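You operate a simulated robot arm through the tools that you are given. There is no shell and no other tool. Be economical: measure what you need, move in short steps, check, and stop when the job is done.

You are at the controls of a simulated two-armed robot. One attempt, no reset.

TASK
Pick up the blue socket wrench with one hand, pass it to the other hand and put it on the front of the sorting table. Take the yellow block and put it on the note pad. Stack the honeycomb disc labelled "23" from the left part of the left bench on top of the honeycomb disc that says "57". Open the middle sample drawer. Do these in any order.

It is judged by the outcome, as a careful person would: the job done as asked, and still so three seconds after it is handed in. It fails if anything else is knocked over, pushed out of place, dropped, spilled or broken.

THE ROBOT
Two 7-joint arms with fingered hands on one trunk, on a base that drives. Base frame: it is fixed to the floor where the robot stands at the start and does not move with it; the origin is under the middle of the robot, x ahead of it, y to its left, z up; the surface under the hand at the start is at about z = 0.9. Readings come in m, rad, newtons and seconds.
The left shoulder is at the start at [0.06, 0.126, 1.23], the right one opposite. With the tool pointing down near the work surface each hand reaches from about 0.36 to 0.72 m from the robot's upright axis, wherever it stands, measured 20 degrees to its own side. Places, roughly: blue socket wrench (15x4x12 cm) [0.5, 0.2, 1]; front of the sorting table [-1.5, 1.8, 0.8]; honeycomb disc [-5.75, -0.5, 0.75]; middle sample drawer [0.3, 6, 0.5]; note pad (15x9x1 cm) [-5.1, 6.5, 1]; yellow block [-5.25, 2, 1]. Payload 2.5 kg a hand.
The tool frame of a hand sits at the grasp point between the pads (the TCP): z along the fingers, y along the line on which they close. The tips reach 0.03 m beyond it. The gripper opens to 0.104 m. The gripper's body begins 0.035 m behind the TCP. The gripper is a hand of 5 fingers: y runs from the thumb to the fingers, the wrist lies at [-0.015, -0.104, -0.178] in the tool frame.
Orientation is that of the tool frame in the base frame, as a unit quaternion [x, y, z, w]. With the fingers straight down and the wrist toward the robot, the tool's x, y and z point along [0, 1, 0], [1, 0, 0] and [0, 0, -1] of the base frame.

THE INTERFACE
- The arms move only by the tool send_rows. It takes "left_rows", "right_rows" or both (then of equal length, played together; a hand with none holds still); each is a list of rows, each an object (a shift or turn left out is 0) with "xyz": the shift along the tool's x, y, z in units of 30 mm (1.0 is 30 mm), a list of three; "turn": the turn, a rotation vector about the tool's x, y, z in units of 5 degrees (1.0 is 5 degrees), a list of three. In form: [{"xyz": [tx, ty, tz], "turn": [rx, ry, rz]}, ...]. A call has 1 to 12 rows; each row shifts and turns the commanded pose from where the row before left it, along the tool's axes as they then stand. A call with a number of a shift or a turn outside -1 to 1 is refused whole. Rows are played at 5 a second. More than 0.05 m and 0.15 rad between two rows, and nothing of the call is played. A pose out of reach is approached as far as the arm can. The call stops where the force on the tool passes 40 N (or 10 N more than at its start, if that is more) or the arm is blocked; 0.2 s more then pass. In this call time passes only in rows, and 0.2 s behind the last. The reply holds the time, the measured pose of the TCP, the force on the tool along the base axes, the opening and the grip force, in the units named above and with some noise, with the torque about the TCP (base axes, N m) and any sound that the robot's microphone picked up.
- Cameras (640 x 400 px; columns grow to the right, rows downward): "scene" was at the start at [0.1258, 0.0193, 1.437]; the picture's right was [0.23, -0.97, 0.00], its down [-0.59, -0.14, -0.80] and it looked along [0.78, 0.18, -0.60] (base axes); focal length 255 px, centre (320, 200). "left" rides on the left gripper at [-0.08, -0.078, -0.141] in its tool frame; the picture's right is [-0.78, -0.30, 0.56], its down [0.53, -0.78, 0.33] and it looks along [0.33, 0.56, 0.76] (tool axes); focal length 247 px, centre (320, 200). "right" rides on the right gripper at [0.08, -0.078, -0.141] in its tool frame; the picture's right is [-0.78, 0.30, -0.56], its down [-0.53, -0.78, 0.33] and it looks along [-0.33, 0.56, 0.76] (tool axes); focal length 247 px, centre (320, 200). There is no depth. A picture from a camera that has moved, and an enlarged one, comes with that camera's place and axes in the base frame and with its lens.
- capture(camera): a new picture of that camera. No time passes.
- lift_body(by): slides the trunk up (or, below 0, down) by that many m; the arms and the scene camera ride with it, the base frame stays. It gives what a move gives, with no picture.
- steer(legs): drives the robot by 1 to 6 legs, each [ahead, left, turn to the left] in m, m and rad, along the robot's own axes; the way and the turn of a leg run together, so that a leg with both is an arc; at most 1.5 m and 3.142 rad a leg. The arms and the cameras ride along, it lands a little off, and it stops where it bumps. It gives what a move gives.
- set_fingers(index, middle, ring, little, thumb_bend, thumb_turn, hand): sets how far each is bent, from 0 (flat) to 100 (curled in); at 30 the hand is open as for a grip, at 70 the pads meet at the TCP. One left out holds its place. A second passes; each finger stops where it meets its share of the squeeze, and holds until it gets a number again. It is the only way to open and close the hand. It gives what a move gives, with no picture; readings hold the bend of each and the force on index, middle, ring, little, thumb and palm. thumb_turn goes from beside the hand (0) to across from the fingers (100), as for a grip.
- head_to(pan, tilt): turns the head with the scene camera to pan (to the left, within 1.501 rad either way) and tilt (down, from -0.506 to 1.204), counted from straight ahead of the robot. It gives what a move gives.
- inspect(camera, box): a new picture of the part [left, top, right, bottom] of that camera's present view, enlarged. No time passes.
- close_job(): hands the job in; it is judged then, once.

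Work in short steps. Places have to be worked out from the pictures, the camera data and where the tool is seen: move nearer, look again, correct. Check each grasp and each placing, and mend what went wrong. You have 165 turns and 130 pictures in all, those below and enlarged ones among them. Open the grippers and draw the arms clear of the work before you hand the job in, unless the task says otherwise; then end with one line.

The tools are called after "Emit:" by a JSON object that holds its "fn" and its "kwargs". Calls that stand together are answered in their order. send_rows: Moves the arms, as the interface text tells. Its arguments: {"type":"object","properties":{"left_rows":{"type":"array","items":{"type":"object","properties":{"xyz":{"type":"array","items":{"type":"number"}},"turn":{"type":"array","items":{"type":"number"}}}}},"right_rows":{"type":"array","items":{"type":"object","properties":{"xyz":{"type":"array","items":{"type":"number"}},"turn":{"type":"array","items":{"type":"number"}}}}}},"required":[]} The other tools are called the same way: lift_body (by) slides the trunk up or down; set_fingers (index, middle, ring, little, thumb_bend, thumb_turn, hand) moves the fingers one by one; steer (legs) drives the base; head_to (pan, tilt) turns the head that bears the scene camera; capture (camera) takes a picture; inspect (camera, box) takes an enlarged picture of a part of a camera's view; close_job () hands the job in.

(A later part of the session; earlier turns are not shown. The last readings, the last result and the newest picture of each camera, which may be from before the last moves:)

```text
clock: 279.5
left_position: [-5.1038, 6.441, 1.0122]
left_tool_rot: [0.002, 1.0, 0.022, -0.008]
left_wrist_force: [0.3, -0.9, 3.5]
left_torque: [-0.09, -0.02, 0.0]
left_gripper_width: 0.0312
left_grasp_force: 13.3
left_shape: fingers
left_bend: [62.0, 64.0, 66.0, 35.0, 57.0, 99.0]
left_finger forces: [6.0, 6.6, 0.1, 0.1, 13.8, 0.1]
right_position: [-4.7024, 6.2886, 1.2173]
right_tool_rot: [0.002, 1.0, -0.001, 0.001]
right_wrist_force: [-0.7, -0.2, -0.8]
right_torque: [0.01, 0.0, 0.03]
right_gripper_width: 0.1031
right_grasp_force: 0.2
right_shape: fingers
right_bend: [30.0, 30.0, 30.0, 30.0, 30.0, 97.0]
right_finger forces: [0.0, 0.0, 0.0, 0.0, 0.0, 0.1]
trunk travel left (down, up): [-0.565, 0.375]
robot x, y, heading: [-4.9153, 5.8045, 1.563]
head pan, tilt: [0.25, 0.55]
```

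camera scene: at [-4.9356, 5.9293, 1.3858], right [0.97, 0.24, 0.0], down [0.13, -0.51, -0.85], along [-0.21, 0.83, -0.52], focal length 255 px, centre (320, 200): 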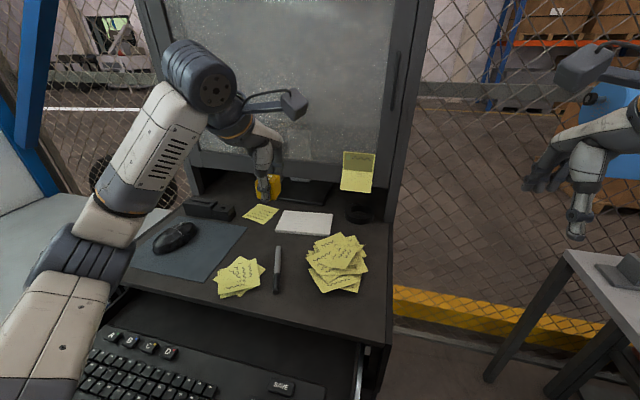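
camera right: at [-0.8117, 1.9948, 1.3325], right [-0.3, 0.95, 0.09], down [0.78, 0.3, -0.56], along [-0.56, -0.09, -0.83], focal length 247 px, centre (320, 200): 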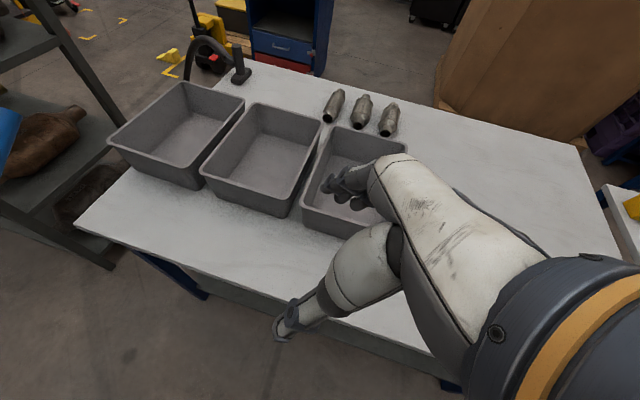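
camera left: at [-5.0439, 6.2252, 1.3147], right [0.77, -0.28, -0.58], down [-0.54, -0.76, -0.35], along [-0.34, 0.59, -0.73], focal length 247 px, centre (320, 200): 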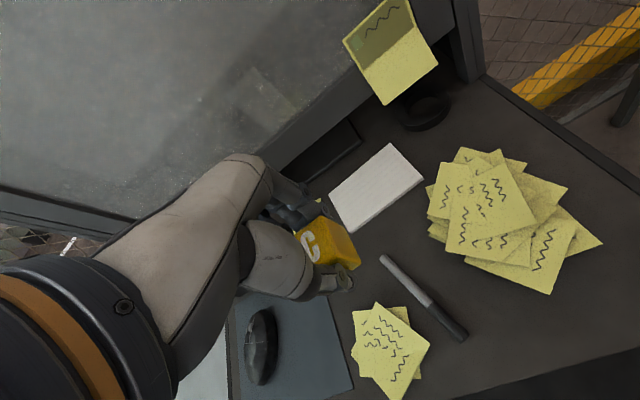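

Contact. I'll release gently.

Emit:
{"fn": "set_fingers", "kwargs": {"hand": "left", "index": 52, "middle": 52, "ring": 52, "thumb_bend": 44}}

Emit:
{"fn": "send_rows", "kwargs": {"left_rows": [{"xyz": [0, 0, -0.3]}, {"xyz": [0, 0, -0.7]}, {"xyz": [0, 0, -0.9]}, {"xyz": [0, 0, -0.9]}, {"xyz": [0, -0.5, -0.9]}, {"xyz": [0, -0.9, -0.5]}, {"xyz": [0, -0.9, 0]}, {"xyz": [0, -0.9, 0]}, {"xyz": [0, -0.9, 0]}]}}

Emit:
{"fn": "inspect", "kwargs": {"camera": "scene", "box": [220, 140, 380, 240]}}

```text
clock: 280.5
left_position: [-5.1045, 6.4408, 1.0117]
left_tool_rot: [0.001, 1.0, 0.02, -0.008]
left_wrist_force: [-0.7, -1.1, 3.1]
left_torque: [0.06, 0.06, -0.01]
left_gripper_width: 0.0568
left_grasp_force: 1.1
left_shape: fingers
left_bend: [52.0, 53.0, 52.0, 35.0, 44.0, 97.0]
left_finger forces: [0.0, 2.9, 0.1, 0.1, 0.0, 0.0]
right_position: [-4.7023, 6.2877, 1.2155]
right_tool_rot: [0.002, 1.0, -0.001, 0.0]
right_wrist_force: [-0.2, -0.8, 0.5]
right_torque: [0.02, -0.01, 0.01]
right_gripper_width: 0.1031
right_grasp_force: 0.1
right_shape: fingers
right_bend: [30.0, 30.0, 30.0, 30.0, 30.0, 97.0]
right_finger forces: [0.0, 0.0, 0.0, 0.1, 0.0, 0.0]
trunk travel left (down, up): [-0.565, 0.375]
robot x, y, heading: [-4.9152, 5.8009, 1.562]
head pan, tilt: [0.25, 0.55]
```

```text
clock: 282.5
left_position: [-5.1039, 6.3109, 1.1325]
left_tool_rot: [0.002, 1.0, 0.019, -0.008]
left_wrist_force: [0.4, -0.2, -0.6]
left_torque: [0.04, 0.0, 0.01]
left_gripper_width: 0.0567
left_grasp_force: 0.0
left_shape: fingers
left_bend: [52.0, 52.0, 52.0, 35.0, 44.0, 97.0]
left_finger forces: [0.1, 0.0, 0.1, 0.1, 0.0, 0.0]
right_position: [-4.7051, 6.2893, 1.2161]
right_tool_rot: [0.001, 1.0, -0.001, 0.001]
right_wrist_force: [-0.4, 0.7, 0.4]
right_torque: [0.01, -0.02, 0.02]
right_gripper_width: 0.103
right_grasp_force: 0.1
right_shape: fingers
right_bend: [30.0, 30.0, 30.0, 30.0, 30.0, 97.0]
right_finger forces: [0.0, 0.1, 0.1, 0.0, 0.0, 0.0]
trunk travel left (down, up): [-0.565, 0.375]
robot x, y, heading: [-4.9173, 5.8023, 1.563]
head pan, tilt: [0.25, 0.55]
```

```text
4.00 times, centred on (300, 190) of scene
camera zoom: at [-4.9357, 5.9288, 1.3858], right [0.97, 0.24, 0.0], down [0.13, -0.51, -0.85], along [-0.21, 0.83, -0.52], focal length 1021 px, centre (400, 240)
```

zoom: 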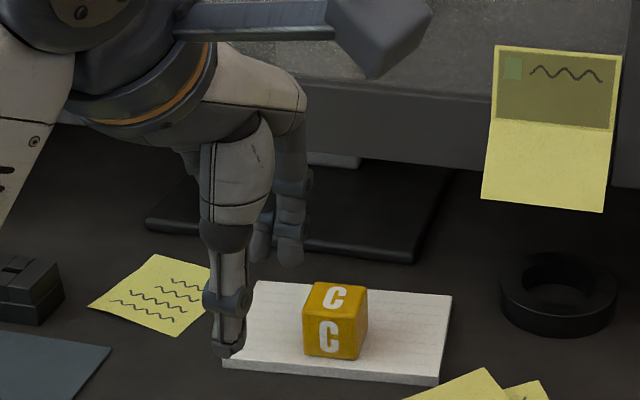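

The block sits on the pad. Last is the drawer. I'll back off, turn to face +x, and look along the way east.

Emit:
{"fn": "steer", "kwargs": {"legs": [[-0.25, 0, 0], [0, 0, -1.565]]}}

Emit:
{"fn": "lift_body", "kwargs": {"by": 0.06}}

Emit:
{"fn": "head_to", "kwargs": {"pan": 0.0, "tilt": 0.3}}

Emit:
{"fn": "capture", "kwargs": {"camera": "scene"}}

```text
clock: 288.1
left_position: [-4.4075, 5.7415, 1.1318]
left_tool_rot: [0.708, 0.706, 0.02, 0.009]
left_wrist_force: [0.3, -0.4, 0.1]
left_torque: [0.01, 0.03, -0.03]
left_gripper_width: 0.0568
left_grasp_force: 0.1
left_shape: fingers
left_bend: [52.0, 52.0, 52.0, 35.0, 44.0, 97.0]
left_finger forces: [0.0, 0.0, 0.1, 0.1, 0.1, 0.1]
right_position: [-4.4297, 5.3417, 1.2157]
right_tool_rot: [0.708, 0.706, -0.002, -0.002]
right_wrist_force: [0.0, -0.8, 0.0]
right_torque: [0.01, 0.01, 0.01]
right_gripper_width: 0.1032
right_grasp_force: 0.0
right_shape: fingers
right_bend: [30.0, 30.0, 30.0, 30.0, 30.0, 97.0]
right_finger forces: [0.0, 0.0, 0.0, 0.1, 0.1, 0.1]
trunk travel left (down, up): [-0.565, 0.375]
robot x, y, heading: [-4.9145, 5.5532, -0.006]
head pan, tilt: [0.25, 0.55]
```

```text
clock: 289.1
left_position: [-4.4072, 5.742, 1.1927]
left_tool_rot: [0.708, 0.706, 0.019, 0.008]
left_wrist_force: [-0.3, -0.1, -0.2]
left_torque: [0.02, 0.0, -0.01]
left_gripper_width: 0.0569
left_grasp_force: 0.0
left_shape: fingers
left_bend: [52.0, 52.0, 52.0, 35.0, 44.0, 97.0]
left_finger forces: [0.0, 0.0, 0.0, 0.1, 0.0, 0.0]
right_position: [-4.4301, 5.3425, 1.2759]
right_tool_rot: [0.708, 0.706, -0.001, 0.001]
right_wrist_force: [1.0, -0.2, 0.2]
right_torque: [-0.01, 0.02, -0.04]
right_gripper_width: 0.1032
right_grasp_force: 0.1
right_shape: fingers
right_bend: [30.0, 30.0, 30.0, 30.0, 30.0, 97.0]
right_finger forces: [0.0, 0.0, 0.0, 0.0, 0.0, 0.0]
trunk travel left (down, up): [-0.625, 0.315]
robot x, y, heading: [-4.9167, 5.5508, -0.005]
head pan, tilt: [0.25, 0.55]
```

```text
clock: 289.9
left_position: [-4.4064, 5.741, 1.1926]
left_tool_rot: [0.708, 0.705, 0.02, 0.009]
left_wrist_force: [0.1, 0.1, -0.1]
left_torque: [0.05, 0.02, -0.01]
left_gripper_width: 0.0569
left_grasp_force: 0.0
left_shape: fingers
left_bend: [52.0, 52.0, 52.0, 35.0, 44.0, 97.0]
left_finger forces: [0.1, 0.0, 0.0, 0.0, 0.0, 0.0]
right_position: [-4.4312, 5.3424, 1.2761]
right_tool_rot: [0.708, 0.706, 0.0, -0.001]
right_wrist_force: [1.1, 0.2, -0.3]
right_torque: [0.03, -0.02, 0.03]
right_gripper_width: 0.103
right_grasp_force: 0.0
right_shape: fingers
right_bend: [30.0, 30.0, 30.0, 30.0, 30.0, 97.0]
right_finger forces: [0.1, 0.1, 0.0, 0.1, 0.1, 0.0]
trunk travel left (down, up): [-0.625, 0.315]
robot x, y, heading: [-4.917, 5.5547, -0.01]
head pan, tilt: [0.0, 0.3]
```

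```text
13 pictures are left
camera scene: at [-4.7819, 5.5524, 1.4686], right [0.0, -1.0, 0.0], down [-0.3, 0.0, -0.96], along [0.96, 0.0, -0.3], focal length 255 px, centre (320, 200)
```

scene: 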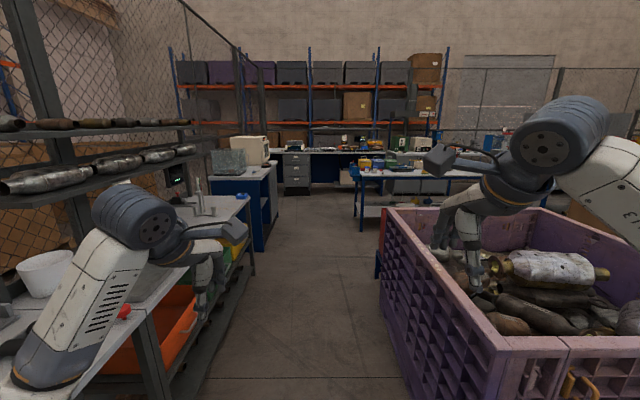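

The lane at y≈5.55 is clear, and the drawer unit is visible at the far bench near (0.3, 6.0). I'll drive east 3.9 m.

Emit:
{"fn": "steer", "kwargs": {"legs": [[1.4, 0, 0], [1.4, 0, 0], [1.1, 0, 0]]}}

Emit:
{"fn": "head_to", "kwargs": {"pan": 0.25, "tilt": 0.5}}

Emit:
{"fn": "capture", "kwargs": {"camera": "scene"}}

```text
clock: 308.6
left_position: [-0.5168, 5.6711, 1.1916]
left_tool_rot: [0.714, 0.7, 0.019, 0.007]
left_wrist_force: [-0.2, -0.6, -0.5]
left_torque: [0.03, 0.01, -0.01]
left_gripper_width: 0.0568
left_grasp_force: 0.1
left_shape: fingers
left_bend: [52.0, 52.0, 52.0, 35.0, 44.0, 97.0]
left_finger forces: [0.1, 0.1, 0.0, 0.1, 0.1, 0.1]
right_position: [-0.5469, 5.2709, 1.2754]
right_tool_rot: [0.714, 0.7, -0.001, 0.0]
right_wrist_force: [-0.1, 0.7, -0.6]
right_torque: [-0.01, -0.02, -0.05]
right_gripper_width: 0.1029
right_grasp_force: 0.0
right_shape: fingers
right_bend: [30.0, 30.0, 30.0, 30.0, 30.0, 97.0]
right_finger forces: [0.1, 0.0, 0.0, 0.0, 0.1, 0.0]
trunk travel left (down, up): [-0.625, 0.315]
robot x, y, heading: [-1.0329, 5.4893, -0.02]
head pan, tilt: [0.0, 0.3]
```

```text
clock: 309.4
left_position: [-0.5181, 5.6714, 1.1929]
left_tool_rot: [0.714, 0.7, 0.02, 0.009]
left_wrist_force: [0.8, -0.2, -1.1]
left_torque: [0.01, -0.02, -0.02]
left_gripper_width: 0.0569
left_grasp_force: 0.1
left_shape: fingers
left_bend: [52.0, 52.0, 52.0, 35.0, 44.0, 97.0]
left_finger forces: [0.0, 0.0, 0.0, 0.1, 0.0, 0.0]
right_position: [-0.5462, 5.272, 1.2757]
right_tool_rot: [0.713, 0.701, -0.001, -0.001]
right_wrist_force: [0.1, 0.5, -0.4]
right_torque: [0.03, -0.01, 0.0]
right_gripper_width: 0.1032
right_grasp_force: 0.0
right_shape: fingers
right_bend: [30.0, 30.0, 30.0, 30.0, 30.0, 97.0]
right_finger forces: [0.0, 0.0, 0.0, 0.1, 0.1, 0.0]
trunk travel left (down, up): [-0.625, 0.315]
robot x, y, heading: [-1.0275, 5.4895, -0.021]
head pan, tilt: [0.25, 0.499]
```

```text
12 pictures are left
camera scene: at [-0.8999, 5.5099, 1.4503], right [0.23, -0.97, 0.0], down [-0.47, -0.11, -0.88], along [0.86, 0.2, -0.48], focal length 255 px, centre (320, 200)
```

scene: 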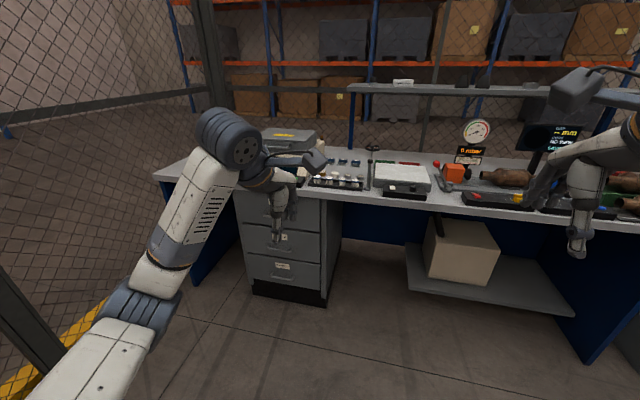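

I see three drawers under the bench. I'll zoom in on the middle handle.

Emit:
{"fn": "inspect", "kwargs": {"camera": "scene", "box": [220, 190, 380, 290]}}

```text
4.00 times, centred on (300, 240) of scene
camera zoom: at [-0.8999, 5.5099, 1.4503], right [0.23, -0.97, 0.0], down [-0.47, -0.11, -0.88], along [0.86, 0.2, -0.48], focal length 1021 px, centre (400, 40)
```

zoom: 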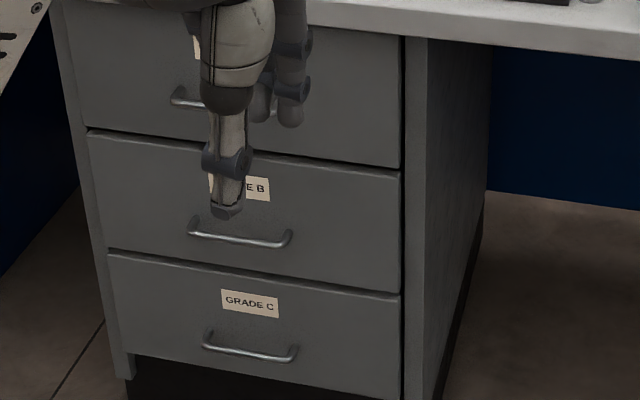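

The middle drawer ("Grade B") has a horizontal bar handle near (0.18, 6.0, ~0.48). I'll lower the trunk, tilt the left hand to point forward and down, and tuck the right hand back, all while still away from the bench.

Emit:
{"fn": "lift_body", "kwargs": {"by": -0.5}}

Emit:
{"fn": "send_rows", "kwargs": {"left_rows": [{"turn": [-1, 0, 0]}, {"turn": [-1, 0, 0]}, {"turn": [-1, 0, 0]}, {"turn": [-1, 0, 0]}, {"turn": [-1, 0, 0]}, {"turn": [-1, 0, 0]}, {"turn": [-1, 0, 0]}, {"turn": [-1, 0, 0]}, {"turn": [-1, 0, 0]}, {"turn": [-1, 0, 0]}, {"turn": [-1, 0, 0]}, {"turn": [-1, 0, 0]}], "right_rows": [{"xyz": [0, -0.8, -0.8]}, {"xyz": [0, -0.8, -0.8]}, {"xyz": [0, -0.8, -0.8]}, {"xyz": [0, -0.8, -0.8]}, {}, {}, {}, {}, {}, {}, {}, {}]}}

Emit:
{"fn": "set_fingers", "kwargs": {"hand": "left", "index": 35, "middle": 35, "ring": 35, "little": 35, "thumb_bend": 30}}

Emit:
{"fn": "send_rows", "kwargs": {"left_rows": [{"xyz": [0, -0.825, 0.476]}, {"xyz": [0, -0.825, 0.476]}, {"xyz": [0, -0.825, 0.476]}, {"xyz": [0, -0.825, 0.476]}, {"xyz": [0, -0.825, 0.476]}, {"xyz": [0, -0.825, 0.476]}, {"xyz": [0, -0.825, 0.476]}]}}

```text
refused: -0.5 is not a number from -0.4 to 0.4
```

```text
clock: 312.0
left_position: [-0.5168, 5.6715, 1.1925]
left_tool_rot: [0.613, 0.596, 0.369, 0.365]
left_wrist_force: [0.3, 0.1, 0.1]
left_torque: [0.02, -0.05, -0.05]
left_gripper_width: 0.0566
left_grasp_force: 0.1
left_shape: fingers
left_bend: [52.0, 52.0, 52.0, 35.0, 44.0, 97.0]
left_finger forces: [0.0, 0.0, 0.0, 0.1, 0.1, 0.0]
right_position: [-0.6438, 5.2728, 1.371]
right_tool_rot: [0.714, 0.7, -0.001, 0.0]
right_wrist_force: [0.4, 0.2, -0.5]
right_torque: [0.04, -0.03, 0.0]
right_gripper_width: 0.1031
right_grasp_force: 0.0
right_shape: fingers
right_bend: [30.0, 30.0, 30.0, 30.0, 30.0, 97.0]
right_finger forces: [0.1, 0.0, 0.0, 0.0, 0.0, 0.0]
trunk travel left (down, up): [-0.625, 0.315]
robot x, y, heading: [-1.0296, 5.4924, -0.022]
head pan, tilt: [0.25, 0.499]
```

```text
clock: 313.0
left_position: [-0.5174, 5.6714, 1.1911]
left_tool_rot: [0.614, 0.597, 0.367, 0.364]
left_wrist_force: [0.9, -0.1, 0.4]
left_torque: [0.0, 0.01, 0.04]
left_gripper_width: 0.0969
left_grasp_force: 0.1
left_shape: fingers
left_bend: [35.0, 35.0, 35.0, 35.0, 30.0, 96.0]
left_finger forces: [0.1, 0.0, 0.0, 0.0, 0.0, 0.0]
right_position: [-0.6427, 5.2742, 1.3712]
right_tool_rot: [0.714, 0.701, 0.0, -0.001]
right_wrist_force: [-0.7, 0.6, 0.5]
right_torque: [0.02, 0.0, 0.0]
right_gripper_width: 0.1034
right_grasp_force: 0.1
right_shape: fingers
right_bend: [30.0, 30.0, 30.0, 30.0, 30.0, 97.0]
right_finger forces: [0.0, 0.0, 0.0, 0.0, 0.1, 0.0]
trunk travel left (down, up): [-0.625, 0.315]
robot x, y, heading: [-1.0302, 5.4908, -0.021]
head pan, tilt: [0.25, 0.499]
```

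```text
clock: 314.6
left_position: [-0.5103, 5.6741, 0.9917]
left_tool_rot: [0.613, 0.597, 0.368, 0.364]
left_wrist_force: [0.4, 0.2, -0.2]
left_torque: [-0.01, 0.01, -0.01]
left_gripper_width: 0.097
left_grasp_force: 0.0
left_shape: fingers
left_bend: [35.0, 35.0, 35.0, 35.0, 30.0, 96.0]
left_finger forces: [0.1, 0.1, 0.0, 0.1, 0.0, 0.0]
right_position: [-0.6427, 5.2727, 1.3712]
right_tool_rot: [0.714, 0.7, 0.0, -0.001]
right_wrist_force: [0.3, 0.3, 0.3]
right_torque: [0.01, 0.03, -0.02]
right_gripper_width: 0.103
right_grasp_force: 0.0
right_shape: fingers
right_bend: [30.0, 30.0, 30.0, 30.0, 30.0, 97.0]
right_finger forces: [0.0, 0.0, 0.0, 0.0, 0.1, 0.0]
trunk travel left (down, up): [-0.625, 0.315]
robot x, y, heading: [-1.0288, 5.4887, -0.022]
head pan, tilt: [0.25, 0.499]
```

Now I'll lower the trunk in two parts and drive in front of the drawers.

Emit:
{"fn": "lift_body", "kwargs": {"by": -0.4}}

Emit:
{"fn": "lift_body", "kwargs": {"by": -0.1}}

Emit:
{"fn": "steer", "kwargs": {"legs": [[0, 0.31, 0.02], [0.42, 0, 0]]}}

Emit:
{"fn": "head_to", "kwargs": {"pan": 0.3, "tilt": 0.5}}

Emit:
{"fn": "capture", "kwargs": {"camera": "scene"}}

Emit:
{"fn": "capture", "kwargs": {"camera": "left"}}

```text
clock: 318.4
left_position: [-0.5105, 5.6753, 0.5917]
left_tool_rot: [0.613, 0.598, 0.368, 0.363]
left_wrist_force: [-0.9, -0.9, -0.3]
left_torque: [0.02, -0.01, 0.0]
left_gripper_width: 0.0971
left_grasp_force: 0.0
left_shape: fingers
left_bend: [35.0, 35.0, 35.0, 35.0, 30.0, 96.0]
left_finger forces: [0.1, 0.0, 0.1, 0.0, 0.0, 0.0]
right_position: [-0.6433, 5.2746, 0.9709]
right_tool_rot: [0.714, 0.7, 0.0, -0.001]
right_wrist_force: [0.1, 0.7, -0.3]
right_torque: [-0.01, -0.02, -0.02]
right_gripper_width: 0.1033
right_grasp_force: 0.0
right_shape: fingers
right_bend: [30.0, 30.0, 30.0, 30.0, 30.0, 97.0]
right_finger forces: [0.0, 0.0, 0.0, 0.0, 0.0, 0.0]
trunk travel left (down, up): [-0.225, 0.715]
robot x, y, heading: [-1.0289, 5.4937, -0.021]
head pan, tilt: [0.25, 0.499]
```

```text
clock: 319.7
left_position: [-0.5091, 5.6873, 0.5003]
left_tool_rot: [0.605, 0.606, 0.351, 0.379]
left_wrist_force: [-0.2, 0.6, 0.8]
left_torque: [0.02, 0.0, 0.01]
left_gripper_width: 0.0969
left_grasp_force: 0.1
left_shape: fingers
left_bend: [35.0, 35.0, 35.0, 35.0, 30.0, 96.0]
left_finger forces: [0.1, 0.0, 0.0, 0.1, 0.0, 0.1]
right_position: [-0.6426, 5.3057, 0.8976]
right_tool_rot: [0.715, 0.699, -0.019, 0.016]
right_wrist_force: [-0.7, 0.8, -0.4]
right_torque: [-0.01, 0.0, 0.0]
right_gripper_width: 0.103
right_grasp_force: 0.0
right_shape: fingers
right_bend: [30.0, 30.0, 30.0, 30.0, 30.0, 98.0]
right_finger forces: [0.0, 0.1, 0.0, 0.0, 0.1, 0.0]
trunk travel left (down, up): [-0.125, 0.815]
robot x, y, heading: [-1.0273, 5.4956, -0.019]
head pan, tilt: [0.25, 0.499]
```

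```text
clock: 321.1
left_position: [-0.5117, 5.731, 0.5003]
left_tool_rot: [0.606, 0.605, 0.356, 0.375]
left_wrist_force: [0.3, -0.1, -0.6]
left_torque: [0.0, 0.01, -0.01]
left_gripper_width: 0.0972
left_grasp_force: 0.0
left_shape: fingers
left_bend: [35.0, 35.0, 35.0, 35.0, 30.0, 96.0]
left_finger forces: [0.1, 0.0, 0.0, 0.0, 0.0, 0.1]
right_position: [-0.6425, 5.3455, 0.8948]
right_tool_rot: [0.712, 0.702, -0.015, 0.013]
right_wrist_force: [-0.3, -0.1, 1.1]
right_torque: [0.04, 0.0, -0.01]
right_gripper_width: 0.103
right_grasp_force: 0.0
right_shape: fingers
right_bend: [30.0, 30.0, 30.0, 30.0, 30.0, 98.0]
right_finger forces: [0.0, 0.0, 0.0, 0.1, 0.0, 0.0]
trunk travel left (down, up): [-0.125, 0.815]
robot x, y, heading: [-1.033, 5.5393, -0.014]
head pan, tilt: [0.25, 0.499]
stopped in leg 1: the robot was blocked; the commanded pose is now the measured one
```

```text
clock: 321.8
left_position: [-0.5121, 5.7322, 0.5026]
left_tool_rot: [0.605, 0.605, 0.358, 0.374]
left_wrist_force: [0.0, -0.3, 0.5]
left_torque: [0.01, 0.0, -0.01]
left_gripper_width: 0.0968
left_grasp_force: 0.1
left_shape: fingers
left_bend: [35.0, 35.0, 35.0, 35.0, 30.0, 96.0]
left_finger forces: [0.0, 0.0, 0.1, 0.1, 0.1, 0.0]
right_position: [-0.642, 5.346, 0.8954]
right_tool_rot: [0.712, 0.702, -0.013, 0.013]
right_wrist_force: [-0.2, 0.8, 0.4]
right_torque: [-0.04, 0.02, 0.02]
right_gripper_width: 0.1027
right_grasp_force: 0.0
right_shape: fingers
right_bend: [30.0, 30.0, 30.0, 30.0, 30.0, 98.0]
right_finger forces: [0.0, 0.1, 0.1, 0.2, 0.0, 0.0]
trunk travel left (down, up): [-0.125, 0.815]
robot x, y, heading: [-1.031, 5.5389, -0.014]
head pan, tilt: [0.3, 0.499]
```

```text
10 pictures are left
camera scene: at [-0.9022, 5.588, 0.9658], right [0.28, -0.96, 0.04], down [-0.46, -0.17, -0.87], along [0.84, 0.23, -0.49], focal length 255 px, centre (320, 200)
```

scene: 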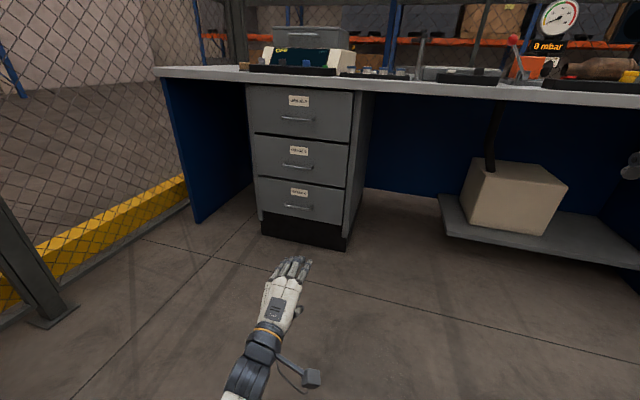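

```text
9 pictures are left
camera left: at [-0.6736, 5.6548, 0.5006], right [0.35, -0.79, -0.5], down [-0.06, 0.52, -0.85], along [0.94, 0.32, 0.13], focal length 247 px, centre (320, 200)
```

left: 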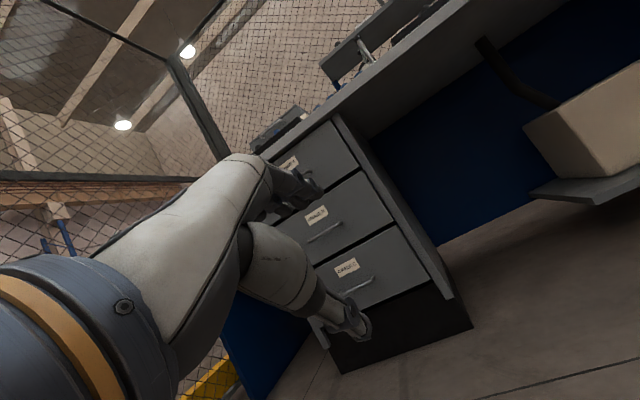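

The robot seems to have tilted, so an arm, probably the right elbow, may be resting on the table to the right. I'll raise the trunk at once and look right.

Emit:
{"fn": "lift_body", "kwargs": {"by": 0.2}}

Emit:
{"fn": "head_to", "kwargs": {"pan": -1.1, "tilt": 0.6}}

Emit:
{"fn": "capture", "kwargs": {"camera": "scene"}}

```text
clock: 323.9
left_position: [-0.5116, 5.727, 0.6908]
left_tool_rot: [0.612, 0.599, 0.367, 0.363]
left_wrist_force: [0.6, 0.0, 0.2]
left_torque: [0.01, 0.0, 0.03]
left_gripper_width: 0.097
left_grasp_force: 0.1
left_shape: fingers
left_bend: [35.0, 35.0, 35.0, 35.0, 30.0, 96.0]
left_finger forces: [0.0, 0.0, 0.0, 0.0, 0.1, 0.0]
right_position: [-0.6411, 5.3251, 1.0709]
right_tool_rot: [0.712, 0.703, -0.001, -0.001]
right_wrist_force: [-0.4, -0.8, -0.4]
right_torque: [0.0, -0.01, 0.0]
right_gripper_width: 0.1029
right_grasp_force: 0.1
right_shape: fingers
right_bend: [30.0, 30.0, 30.0, 30.0, 30.0, 98.0]
right_finger forces: [0.0, 0.0, 0.0, 0.0, 0.0, 0.0]
trunk travel left (down, up): [-0.325, 0.615]
robot x, y, heading: [-1.0326, 5.5384, -0.012]
head pan, tilt: [0.3, 0.499]
```

```text
clock: 325.4
left_position: [-0.511, 5.7273, 0.6933]
left_tool_rot: [0.613, 0.599, 0.367, 0.363]
left_wrist_force: [-0.2, 0.6, -0.6]
left_torque: [0.01, -0.01, 0.02]
left_gripper_width: 0.0969
left_grasp_force: 0.0
left_shape: fingers
left_bend: [35.0, 35.0, 35.0, 35.0, 30.0, 96.0]
left_finger forces: [0.1, 0.0, 0.0, 0.0, 0.0, 0.0]
right_position: [-0.641, 5.3243, 1.0717]
right_tool_rot: [0.711, 0.703, -0.001, -0.001]
right_wrist_force: [0.5, -0.2, -0.3]
right_torque: [-0.05, -0.02, 0.01]
right_gripper_width: 0.1032
right_grasp_force: 0.1
right_shape: fingers
right_bend: [30.0, 30.0, 30.0, 30.0, 30.0, 98.0]
right_finger forces: [0.0, 0.0, 0.0, 0.0, 0.0, 0.0]
trunk travel left (down, up): [-0.325, 0.615]
robot x, y, heading: [-1.0305, 5.5398, -0.015]
head pan, tilt: [-1.1, 0.6]
```

```text
8 pictures are left
camera scene: at [-0.9493, 5.4596, 1.1412], right [-0.9, -0.44, 0.0], down [-0.25, 0.51, -0.83], along [0.36, -0.74, -0.56], focal length 255 px, centre (320, 200)
```

scene: 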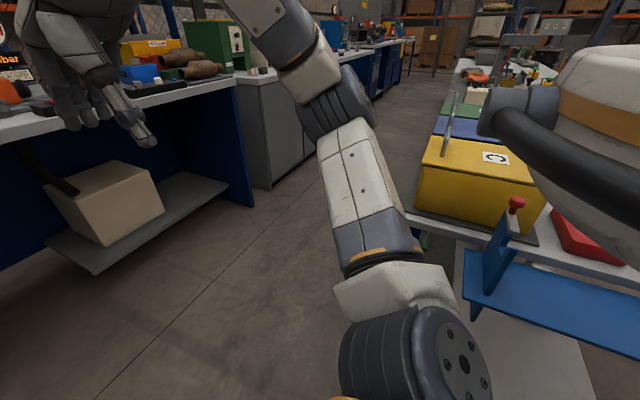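

Nothing looks knocked over. The lowering was blocked by a fixture at the table end on the right. I'll move away from it, toward the drawers, before lowering again.

Emit:
{"fn": "steer", "kwargs": {"legs": [[0.2, 0.1, 0], [0.2, 0.16, 0.015]]}}

Emit:
{"fn": "lift_body", "kwargs": {"by": -0.18}}

```text
clock: 328.6
left_position: [-0.1138, 5.9908, 0.6923]
left_tool_rot: [0.608, 0.602, 0.371, 0.361]
left_wrist_force: [-0.4, -0.1, 0.0]
left_torque: [-0.01, -0.01, 0.01]
left_gripper_width: 0.0968
left_grasp_force: 0.2
left_shape: fingers
left_bend: [35.0, 35.0, 35.0, 35.0, 30.0, 96.0]
left_finger forces: [0.1, 0.1, 0.1, 0.1, 0.1, 0.1]
right_position: [-0.2376, 5.5865, 1.0714]
right_tool_rot: [0.706, 0.708, -0.001, -0.001]
right_wrist_force: [0.6, -0.8, 0.9]
right_torque: [-0.01, 0.0, 0.0]
right_gripper_width: 0.1031
right_grasp_force: 0.1
right_shape: fingers
right_bend: [30.0, 30.0, 30.0, 30.0, 30.0, 98.0]
right_finger forces: [0.0, 0.0, 0.0, 0.0, 0.1, 0.0]
trunk travel left (down, up): [-0.325, 0.615]
robot x, y, heading: [-0.6337, 5.7976, -0.002]
head pan, tilt: [-1.1, 0.6]
```

```text
clock: 330.6
left_position: [-0.1131, 5.9911, 0.512]
left_tool_rot: [0.608, 0.603, 0.371, 0.361]
left_wrist_force: [-0.7, 0.2, -0.1]
left_torque: [0.0, 0.0, -0.01]
left_gripper_width: 0.0969
left_grasp_force: 0.1
left_shape: fingers
left_bend: [35.0, 35.0, 35.0, 35.0, 30.0, 96.0]
left_finger forces: [0.1, 0.0, 0.0, 0.0, 0.0, 0.0]
right_position: [-0.2382, 5.5866, 0.8912]
right_tool_rot: [0.707, 0.708, 0.0, 0.0]
right_wrist_force: [-0.4, -0.4, 0.2]
right_torque: [0.03, 0.01, -0.04]
right_gripper_width: 0.1033
right_grasp_force: 0.1
right_shape: fingers
right_bend: [30.0, 30.0, 30.0, 30.0, 30.0, 98.0]
right_finger forces: [0.0, 0.0, 0.1, 0.0, 0.0, 0.0]
trunk travel left (down, up): [-0.145, 0.795]
robot x, y, heading: [-0.6308, 5.7966, 0.003]
head pan, tilt: [-1.1, 0.6]
```

The trunk is level and free now. I'll look at the handle from here.

Emit:
{"fn": "head_to", "kwargs": {"pan": 0.3, "tilt": 0.5}}

Emit:
{"fn": "inspect", "kwargs": {"camera": "scene", "box": [200, 100, 440, 250]}}

Emit:
{"fn": "inspect", "kwargs": {"camera": "left", "box": [240, 80, 560, 280]}}

```text
clock: 332.1
left_position: [-0.1149, 5.9897, 0.5122]
left_tool_rot: [0.607, 0.603, 0.371, 0.361]
left_wrist_force: [-0.9, 1.4, 0.2]
left_torque: [-0.01, -0.01, -0.03]
left_gripper_width: 0.0968
left_grasp_force: 0.0
left_shape: fingers
left_bend: [35.0, 35.0, 35.0, 35.0, 30.0, 96.0]
left_finger forces: [0.0, 0.0, 0.0, 0.0, 0.1, 0.0]
right_position: [-0.238, 5.5858, 0.8921]
right_tool_rot: [0.707, 0.707, 0.0, 0.0]
right_wrist_force: [0.3, 0.5, -0.1]
right_torque: [0.0, 0.04, 0.0]
right_gripper_width: 0.103
right_grasp_force: 0.0
right_shape: fingers
right_bend: [30.0, 30.0, 30.0, 30.0, 30.0, 98.0]
right_finger forces: [0.1, 0.0, 0.0, 0.0, 0.1, 0.0]
trunk travel left (down, up): [-0.145, 0.795]
robot x, y, heading: [-0.6334, 5.7977, 0.003]
head pan, tilt: [0.3, 0.499]
```

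```text
2.67 times, centred on (320, 175) of scene
camera zoom: at [-0.5018, 5.8222, 0.9703], right [0.3, -0.96, 0.0], down [-0.46, -0.14, -0.88], along [0.84, 0.26, -0.48], focal length 681 px, centre (320, 267)
```

zoom: 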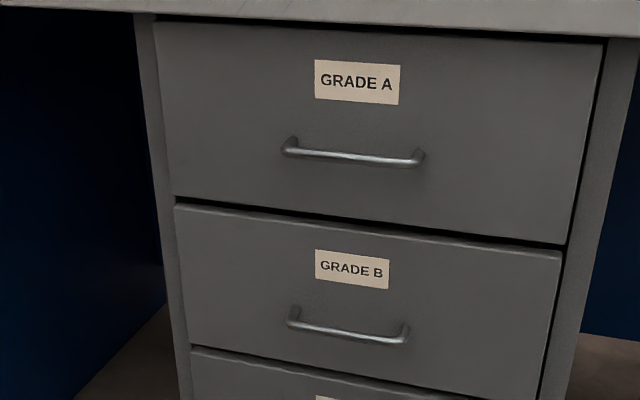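

```text
2.00 times, centred on (400, 180) of left
camera zoom: at [-0.275, 5.9094, 0.5076], right [0.36, -0.77, -0.53], down [-0.07, 0.55, -0.83], along [0.93, 0.33, 0.14], focal length 494 px, centre (160, 240)
```

zoom: 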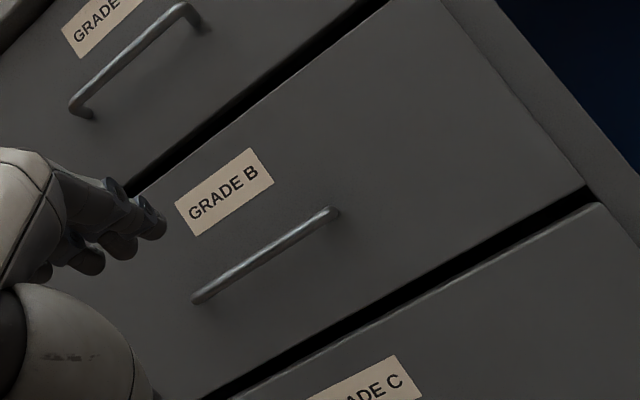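

The handle is well localized: centre (0.167, 5.995, 0.508), bar along y. I'll make the left hand nearly horizontal, fingers above and thumb below, and drive 0.16 m closer.

Emit:
{"fn": "send_rows", "kwargs": {"left_rows": [{"turn": [-1, 0, 0]}, {"turn": [-1, 0, 0]}, {"turn": [-1, 0, 0]}, {"turn": [-1, 0, 0]}, {"turn": [-1, 0, 0]}]}}

Emit:
{"fn": "set_fingers", "kwargs": {"hand": "left", "index": 48, "middle": 48, "ring": 48, "little": 48, "thumb_bend": 45}}

Emit:
{"fn": "steer", "kwargs": {"legs": [[0.16, 0, 0]]}}

```text
clock: 333.3
left_position: [-0.1142, 5.9898, 0.5123]
left_tool_rot: [0.515, 0.508, 0.493, 0.484]
left_wrist_force: [0.7, 0.5, 0.6]
left_torque: [-0.01, 0.01, 0.01]
left_gripper_width: 0.0969
left_grasp_force: 0.1
left_shape: fingers
left_bend: [35.0, 35.0, 35.0, 35.0, 30.0, 96.0]
left_finger forces: [0.1, 0.0, 0.1, 0.0, 0.1, 0.0]
right_position: [-0.2395, 5.5867, 0.8918]
right_tool_rot: [0.707, 0.707, 0.0, -0.001]
right_wrist_force: [0.4, -0.5, 0.1]
right_torque: [0.02, 0.0, -0.04]
right_gripper_width: 0.1028
right_grasp_force: 0.2
right_shape: fingers
right_bend: [30.0, 30.0, 30.0, 30.0, 30.0, 98.0]
right_finger forces: [0.0, 0.0, 0.1, 0.0, 0.0, 0.0]
trunk travel left (down, up): [-0.145, 0.795]
robot x, y, heading: [-0.6309, 5.7939, 0.001]
head pan, tilt: [0.3, 0.499]
```

```text
clock: 334.3
left_position: [-0.1141, 5.9903, 0.5117]
left_tool_rot: [0.515, 0.509, 0.493, 0.483]
left_wrist_force: [-0.5, -0.4, 0.3]
left_torque: [0.0, -0.01, -0.02]
left_gripper_width: 0.0617
left_grasp_force: 0.0
left_shape: fingers
left_bend: [48.0, 48.0, 48.0, 48.0, 45.0, 97.0]
left_finger forces: [0.0, 0.0, 0.1, 0.0, 0.0, 0.0]
right_position: [-0.2392, 5.5867, 0.8911]
right_tool_rot: [0.706, 0.708, -0.001, -0.001]
right_wrist_force: [0.0, 0.7, 0.0]
right_torque: [-0.01, 0.02, 0.01]
right_gripper_width: 0.1031
right_grasp_force: 0.0
right_shape: fingers
right_bend: [30.0, 30.0, 30.0, 30.0, 30.0, 98.0]
right_finger forces: [0.1, 0.0, 0.1, 0.0, 0.0, 0.1]
trunk travel left (down, up): [-0.145, 0.795]
robot x, y, heading: [-0.6283, 5.7946, 0.001]
head pan, tilt: [0.3, 0.499]
```

```text
clock: 335.7
left_position: [0.0454, 5.9898, 0.5116]
left_tool_rot: [0.516, 0.508, 0.492, 0.483]
left_wrist_force: [0.0, -0.3, -0.9]
left_torque: [0.01, -0.03, -0.02]
left_gripper_width: 0.062
left_grasp_force: 0.0
left_shape: fingers
left_bend: [48.0, 48.0, 48.0, 48.0, 45.0, 97.0]
left_finger forces: [0.1, 0.0, 0.1, 0.0, 0.0, 0.0]
right_position: [-0.0807, 5.5862, 0.891]
right_tool_rot: [0.707, 0.707, -0.001, 0.0]
right_wrist_force: [0.7, 0.6, -0.1]
right_torque: [0.0, 0.0, -0.02]
right_gripper_width: 0.1029
right_grasp_force: 0.0
right_shape: fingers
right_bend: [30.0, 30.0, 30.0, 30.0, 30.0, 98.0]
right_finger forces: [0.0, 0.0, 0.1, 0.0, 0.1, 0.1]
trunk travel left (down, up): [-0.145, 0.795]
robot x, y, heading: [-0.4727, 5.7965, -0.002]
head pan, tilt: [0.3, 0.499]
```

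Orientation is good. I'll advance most of the way and check the alignment.

Emit:
{"fn": "send_rows", "kwargs": {"left_rows": [{"xyz": [0.06, 0.03, 0.95]}, {"xyz": [0.06, 0.03, 0.95]}, {"xyz": [0.06, 0.03, 0.8]}]}}

Emit:
{"fn": "inspect", "kwargs": {"camera": "scene", "box": [240, 150, 400, 250]}}

```text
clock: 336.5
left_position: [0.1264, 5.9936, 0.511]
left_tool_rot: [0.516, 0.508, 0.492, 0.484]
left_wrist_force: [-0.1, -0.3, -0.2]
left_torque: [0.0, 0.0, 0.0]
left_gripper_width: 0.0617
left_grasp_force: 0.0
left_shape: fingers
left_bend: [48.0, 48.0, 48.0, 48.0, 45.0, 97.0]
left_finger forces: [0.0, 0.1, 0.0, 0.0, 0.0, 0.0]
right_position: [-0.0804, 5.5868, 0.8916]
right_tool_rot: [0.707, 0.707, 0.0, -0.001]
right_wrist_force: [0.0, 0.1, 0.4]
right_torque: [0.02, 0.02, 0.03]
right_gripper_width: 0.103
right_grasp_force: 0.1
right_shape: fingers
right_bend: [30.0, 30.0, 30.0, 30.0, 30.0, 98.0]
right_finger forces: [0.1, 0.1, 0.0, 0.0, 0.1, 0.0]
trunk travel left (down, up): [-0.145, 0.795]
robot x, y, heading: [-0.4686, 5.7976, -0.002]
head pan, tilt: [0.3, 0.499]
```

```text
4.00 times, centred on (320, 200) of scene
camera zoom: at [-0.3429, 5.8221, 0.9703], right [0.3, -0.96, 0.0], down [-0.46, -0.14, -0.88], along [0.84, 0.26, -0.48], focal length 1021 px, centre (320, 200)
```

zoom: 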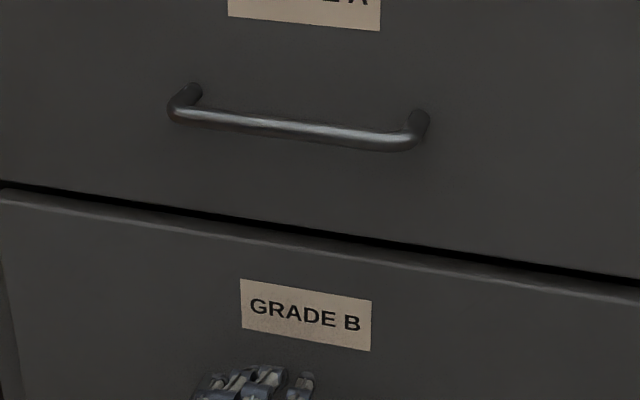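

The hand is in line. I'll advance the last 3 cm and close around the bar.

Emit:
{"fn": "send_rows", "kwargs": {"left_rows": [{"xyz": [0, 0, 0.6]}, {"xyz": [0, 0, 0.45]}]}}

Emit:
{"fn": "set_fingers", "kwargs": {"hand": "left", "index": 78, "middle": 78, "ring": 78, "little": 78, "thumb_bend": 78}}

Emit:
{"fn": "inspect", "kwargs": {"camera": "scene", "box": [240, 210, 400, 310]}}

```text
clock: 337.1
left_position: [0.1488, 5.9956, 0.5109]
left_tool_rot: [0.511, 0.504, 0.496, 0.489]
left_wrist_force: [-12.9, -0.9, 1.6]
left_torque: [0.04, -0.47, 0.09]
left_gripper_width: 0.0616
left_grasp_force: 6.0
left_shape: fingers
left_bend: [48.0, 47.0, 48.0, 48.0, 45.0, 97.0]
left_finger forces: [0.1, 13.4, 0.1, 0.0, 0.0, 0.0]
right_position: [-0.0812, 5.5861, 0.8913]
right_tool_rot: [0.707, 0.708, -0.001, 0.001]
right_wrist_force: [-0.1, 0.6, 0.0]
right_torque: [0.01, -0.01, -0.04]
right_gripper_width: 0.1032
right_grasp_force: 0.1
right_shape: fingers
right_bend: [30.0, 30.0, 30.0, 30.0, 30.0, 98.0]
right_finger forces: [0.1, 0.0, 0.0, 0.0, 0.1, 0.1]
trunk travel left (down, up): [-0.145, 0.795]
robot x, y, heading: [-0.4745, 5.8, -0.0]
head pan, tilt: [0.3, 0.499]
stopped in row 2 (left hand): the force on the tool passed its limit at 62 N (the readings are from after the stop); the commanded pose is now the measured one
```

```text
clock: 338.1
left_position: [0.1498, 5.9958, 0.5123]
left_tool_rot: [0.51, 0.505, 0.497, 0.488]
left_wrist_force: [0.9, 2.2, 6.7]
left_torque: [0.35, 0.24, -0.58]
left_gripper_width: 0.0
left_grasp_force: 19.5
left_shape: fingers
left_bend: [76.0, 78.0, 77.0, 74.0, 73.0, 100.0]
left_finger forces: [0.0, 1.0, 5.3, 12.0, 21.7, 0.0]
right_position: [-0.0804, 5.5854, 0.8918]
right_tool_rot: [0.707, 0.707, -0.001, -0.001]
right_wrist_force: [0.3, -0.5, 0.4]
right_torque: [0.01, -0.02, 0.04]
right_gripper_width: 0.1031
right_grasp_force: 0.0
right_shape: fingers
right_bend: [30.0, 30.0, 30.0, 30.0, 30.0, 98.0]
right_finger forces: [0.1, 0.0, 0.0, 0.0, 0.0, 0.0]
trunk travel left (down, up): [-0.145, 0.795]
robot x, y, heading: [-0.4705, 5.7957, 0.002]
head pan, tilt: [0.3, 0.499]
```

```text
4.00 times, centred on (320, 260) of scene
camera zoom: at [-0.3436, 5.8221, 0.9704], right [0.3, -0.96, 0.0], down [-0.46, -0.14, -0.88], along [0.84, 0.26, -0.48], focal length 1021 px, centre (320, -40)
```

zoom: 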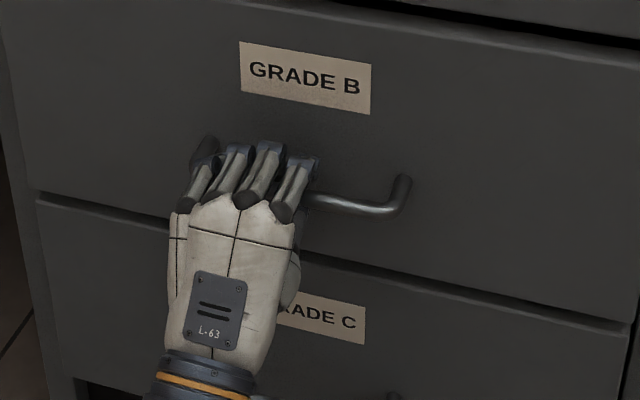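

The fingers are hooked over the bar. I'll pull back gently with the arm and watch the force.

Emit:
{"fn": "send_rows", "kwargs": {"left_rows": [{"xyz": [0, 0, -0.5]}, {"xyz": [0, 0, -0.6]}, {"xyz": [0, 0, -0.6]}]}}

```text
clock: 338.9
left_position: [0.0989, 5.9949, 0.5126]
left_tool_rot: [0.513, 0.505, 0.494, 0.488]
left_wrist_force: [-0.9, 2.6, 3.6]
left_torque: [0.35, 0.33, -0.61]
left_gripper_width: 0.0
left_grasp_force: 21.1
left_shape: fingers
left_bend: [76.0, 78.0, 77.0, 74.0, 73.0, 100.0]
left_finger forces: [0.0, 1.0, 5.4, 12.0, 24.3, 0.1]
right_position: [-0.0814, 5.5864, 0.8911]
right_tool_rot: [0.707, 0.708, -0.001, -0.001]
right_wrist_force: [0.7, 0.1, 1.2]
right_torque: [0.04, -0.01, 0.01]
right_gripper_width: 0.103
right_grasp_force: 0.1
right_shape: fingers
right_bend: [30.0, 30.0, 30.0, 30.0, 30.0, 98.0]
right_finger forces: [0.1, 0.1, 0.1, 0.0, 0.0, 0.0]
trunk travel left (down, up): [-0.145, 0.795]
robot x, y, heading: [-0.4715, 5.7931, -0.002]
head pan, tilt: [0.3, 0.499]
```

The grip forces are unchanged after 5 cm, so the drawer is coming along. I'll keep pulling by backing the base, then check.

Emit:
{"fn": "steer", "kwargs": {"legs": [[-0.1, 0, 0]]}}

Emit:
{"fn": "capture", "kwargs": {"camera": "scene"}}

```text
clock: 340.1
left_position: [-0.0011, 5.9973, 0.5131]
left_tool_rot: [0.511, 0.505, 0.495, 0.488]
left_wrist_force: [-1.9, 1.5, 1.0]
left_torque: [0.27, 0.39, -0.71]
left_gripper_width: 0.0001
left_grasp_force: 21.9
left_shape: fingers
left_bend: [76.0, 78.0, 77.0, 75.0, 73.0, 100.0]
left_finger forces: [0.1, 1.1, 5.8, 12.2, 25.2, 0.0]
right_position: [-0.1809, 5.5865, 0.8902]
right_tool_rot: [0.706, 0.708, 0.0, 0.0]
right_wrist_force: [0.6, -0.3, 0.3]
right_torque: [0.04, 0.01, 0.0]
right_gripper_width: 0.103
right_grasp_force: 0.0
right_shape: fingers
right_bend: [30.0, 30.0, 30.0, 30.0, 30.0, 98.0]
right_finger forces: [0.1, 0.1, 0.0, 0.1, 0.0, 0.1]
trunk travel left (down, up): [-0.145, 0.795]
robot x, y, heading: [-0.5705, 5.8024, 0.002]
head pan, tilt: [0.3, 0.499]
```

```text
3 pictures are left
camera scene: at [-0.4436, 5.8222, 0.9703], right [0.3, -0.95, 0.0], down [-0.46, -0.14, -0.88], along [0.84, 0.26, -0.48], focal length 255 px, centre (320, 200)
```

scene: 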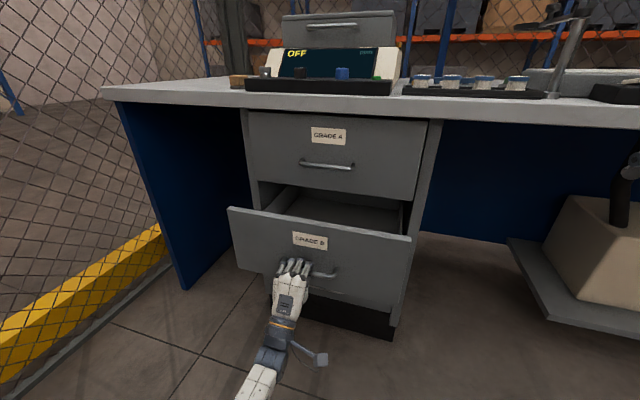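

The drawer is opening (≈15 cm). I'll pull another 10 cm.

Emit:
{"fn": "steer", "kwargs": {"legs": [[-0.1, 0, 0]]}}

```text
clock: 341.2
left_position: [-0.1008, 5.996, 0.5122]
left_tool_rot: [0.512, 0.505, 0.495, 0.488]
left_wrist_force: [-1.2, -0.3, 1.3]
left_torque: [0.28, 0.36, -0.72]
left_gripper_width: 0.0002
left_grasp_force: 22.3
left_shape: fingers
left_bend: [76.0, 78.0, 77.0, 75.0, 73.0, 100.0]
left_finger forces: [0.0, 1.1, 5.9, 12.1, 25.8, 0.0]
right_position: [-0.2808, 5.5869, 0.8908]
right_tool_rot: [0.706, 0.708, 0.0, 0.0]
right_wrist_force: [0.5, 0.0, 0.3]
right_torque: [-0.01, 0.0, 0.01]
right_gripper_width: 0.1031
right_grasp_force: 0.1
right_shape: fingers
right_bend: [30.0, 30.0, 30.0, 30.0, 30.0, 98.0]
right_finger forces: [0.0, 0.1, 0.1, 0.1, 0.0, 0.1]
trunk travel left (down, up): [-0.145, 0.795]
robot x, y, heading: [-0.6703, 5.7925, -0.0]
head pan, tilt: [0.3, 0.499]
```

The drawer is open about 25 cm. I'll open the hand and retreat straight back.

Emit:
{"fn": "set_fingers", "kwargs": {"hand": "left", "index": 42, "middle": 42, "ring": 42, "little": 42, "thumb_bend": 35}}

Emit:
{"fn": "send_rows", "kwargs": {"left_rows": [{"xyz": [0, 0, -0.5]}, {"xyz": [0, 0, -0.7]}, {"xyz": [0, 0, -0.7]}, {"xyz": [0, 0, -0.7]}]}}

Emit:
{"fn": "inspect", "kwargs": {"camera": "scene", "box": [180, 80, 500, 280]}}

```text
clock: 342.2
left_position: [-0.1002, 5.995, 0.5122]
left_tool_rot: [0.512, 0.505, 0.495, 0.488]
left_wrist_force: [0.4, 0.0, -0.2]
left_torque: [0.03, -0.01, 0.01]
left_gripper_width: 0.0813
left_grasp_force: 0.1
left_shape: fingers
left_bend: [42.0, 42.0, 42.0, 42.0, 35.0, 96.0]
left_finger forces: [0.0, 0.0, 0.1, 0.0, 0.0, 0.0]
right_position: [-0.2803, 5.5865, 0.8916]
right_tool_rot: [0.706, 0.708, -0.001, 0.0]
right_wrist_force: [0.3, -0.6, 0.1]
right_torque: [-0.02, 0.01, 0.03]
right_gripper_width: 0.103
right_grasp_force: 0.1
right_shape: fingers
right_bend: [30.0, 30.0, 30.0, 30.0, 30.0, 98.0]
right_finger forces: [0.1, 0.0, 0.0, 0.1, 0.0, 0.0]
trunk travel left (down, up): [-0.145, 0.795]
robot x, y, heading: [-0.671, 5.7967, 0.002]
head pan, tilt: [0.3, 0.499]
```

```text
clock: 343.2
left_position: [-0.1782, 5.996, 0.5146]
left_tool_rot: [0.512, 0.505, 0.495, 0.488]
left_wrist_force: [0.0, 0.2, -0.2]
left_torque: [0.01, 0.01, 0.01]
left_gripper_width: 0.0818
left_grasp_force: 0.1
left_shape: fingers
left_bend: [42.0, 42.0, 42.0, 42.0, 35.0, 96.0]
left_finger forces: [0.0, 0.0, 0.0, 0.0, 0.0, 0.0]
right_position: [-0.2801, 5.5864, 0.8914]
right_tool_rot: [0.706, 0.709, 0.0, 0.0]
right_wrist_force: [-0.4, 0.3, 0.3]
right_torque: [0.01, -0.03, 0.01]
right_gripper_width: 0.1031
right_grasp_force: 0.1
right_shape: fingers
right_bend: [30.0, 30.0, 30.0, 30.0, 30.0, 98.0]
right_finger forces: [0.1, 0.0, 0.0, 0.1, 0.0, 0.0]
trunk travel left (down, up): [-0.145, 0.795]
robot x, y, heading: [-0.6726, 5.798, 0.002]
head pan, tilt: [0.3, 0.499]
```

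```text
2.00 times, centred on (340, 180) of scene
camera zoom: at [-0.5432, 5.8222, 0.9703], right [0.3, -0.95, 0.0], down [-0.46, -0.14, -0.88], along [0.84, 0.26, -0.48], focal length 510 px, centre (280, 240)
```

zoom: 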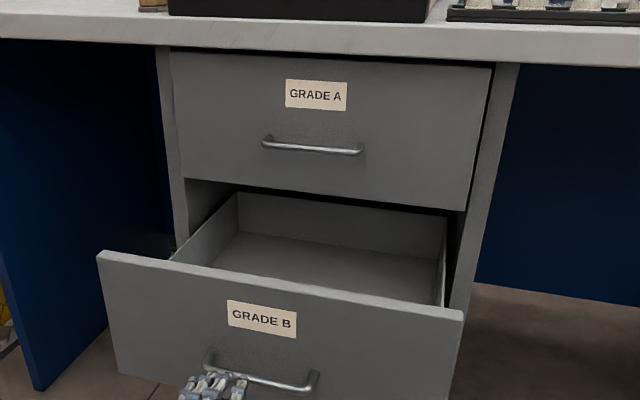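

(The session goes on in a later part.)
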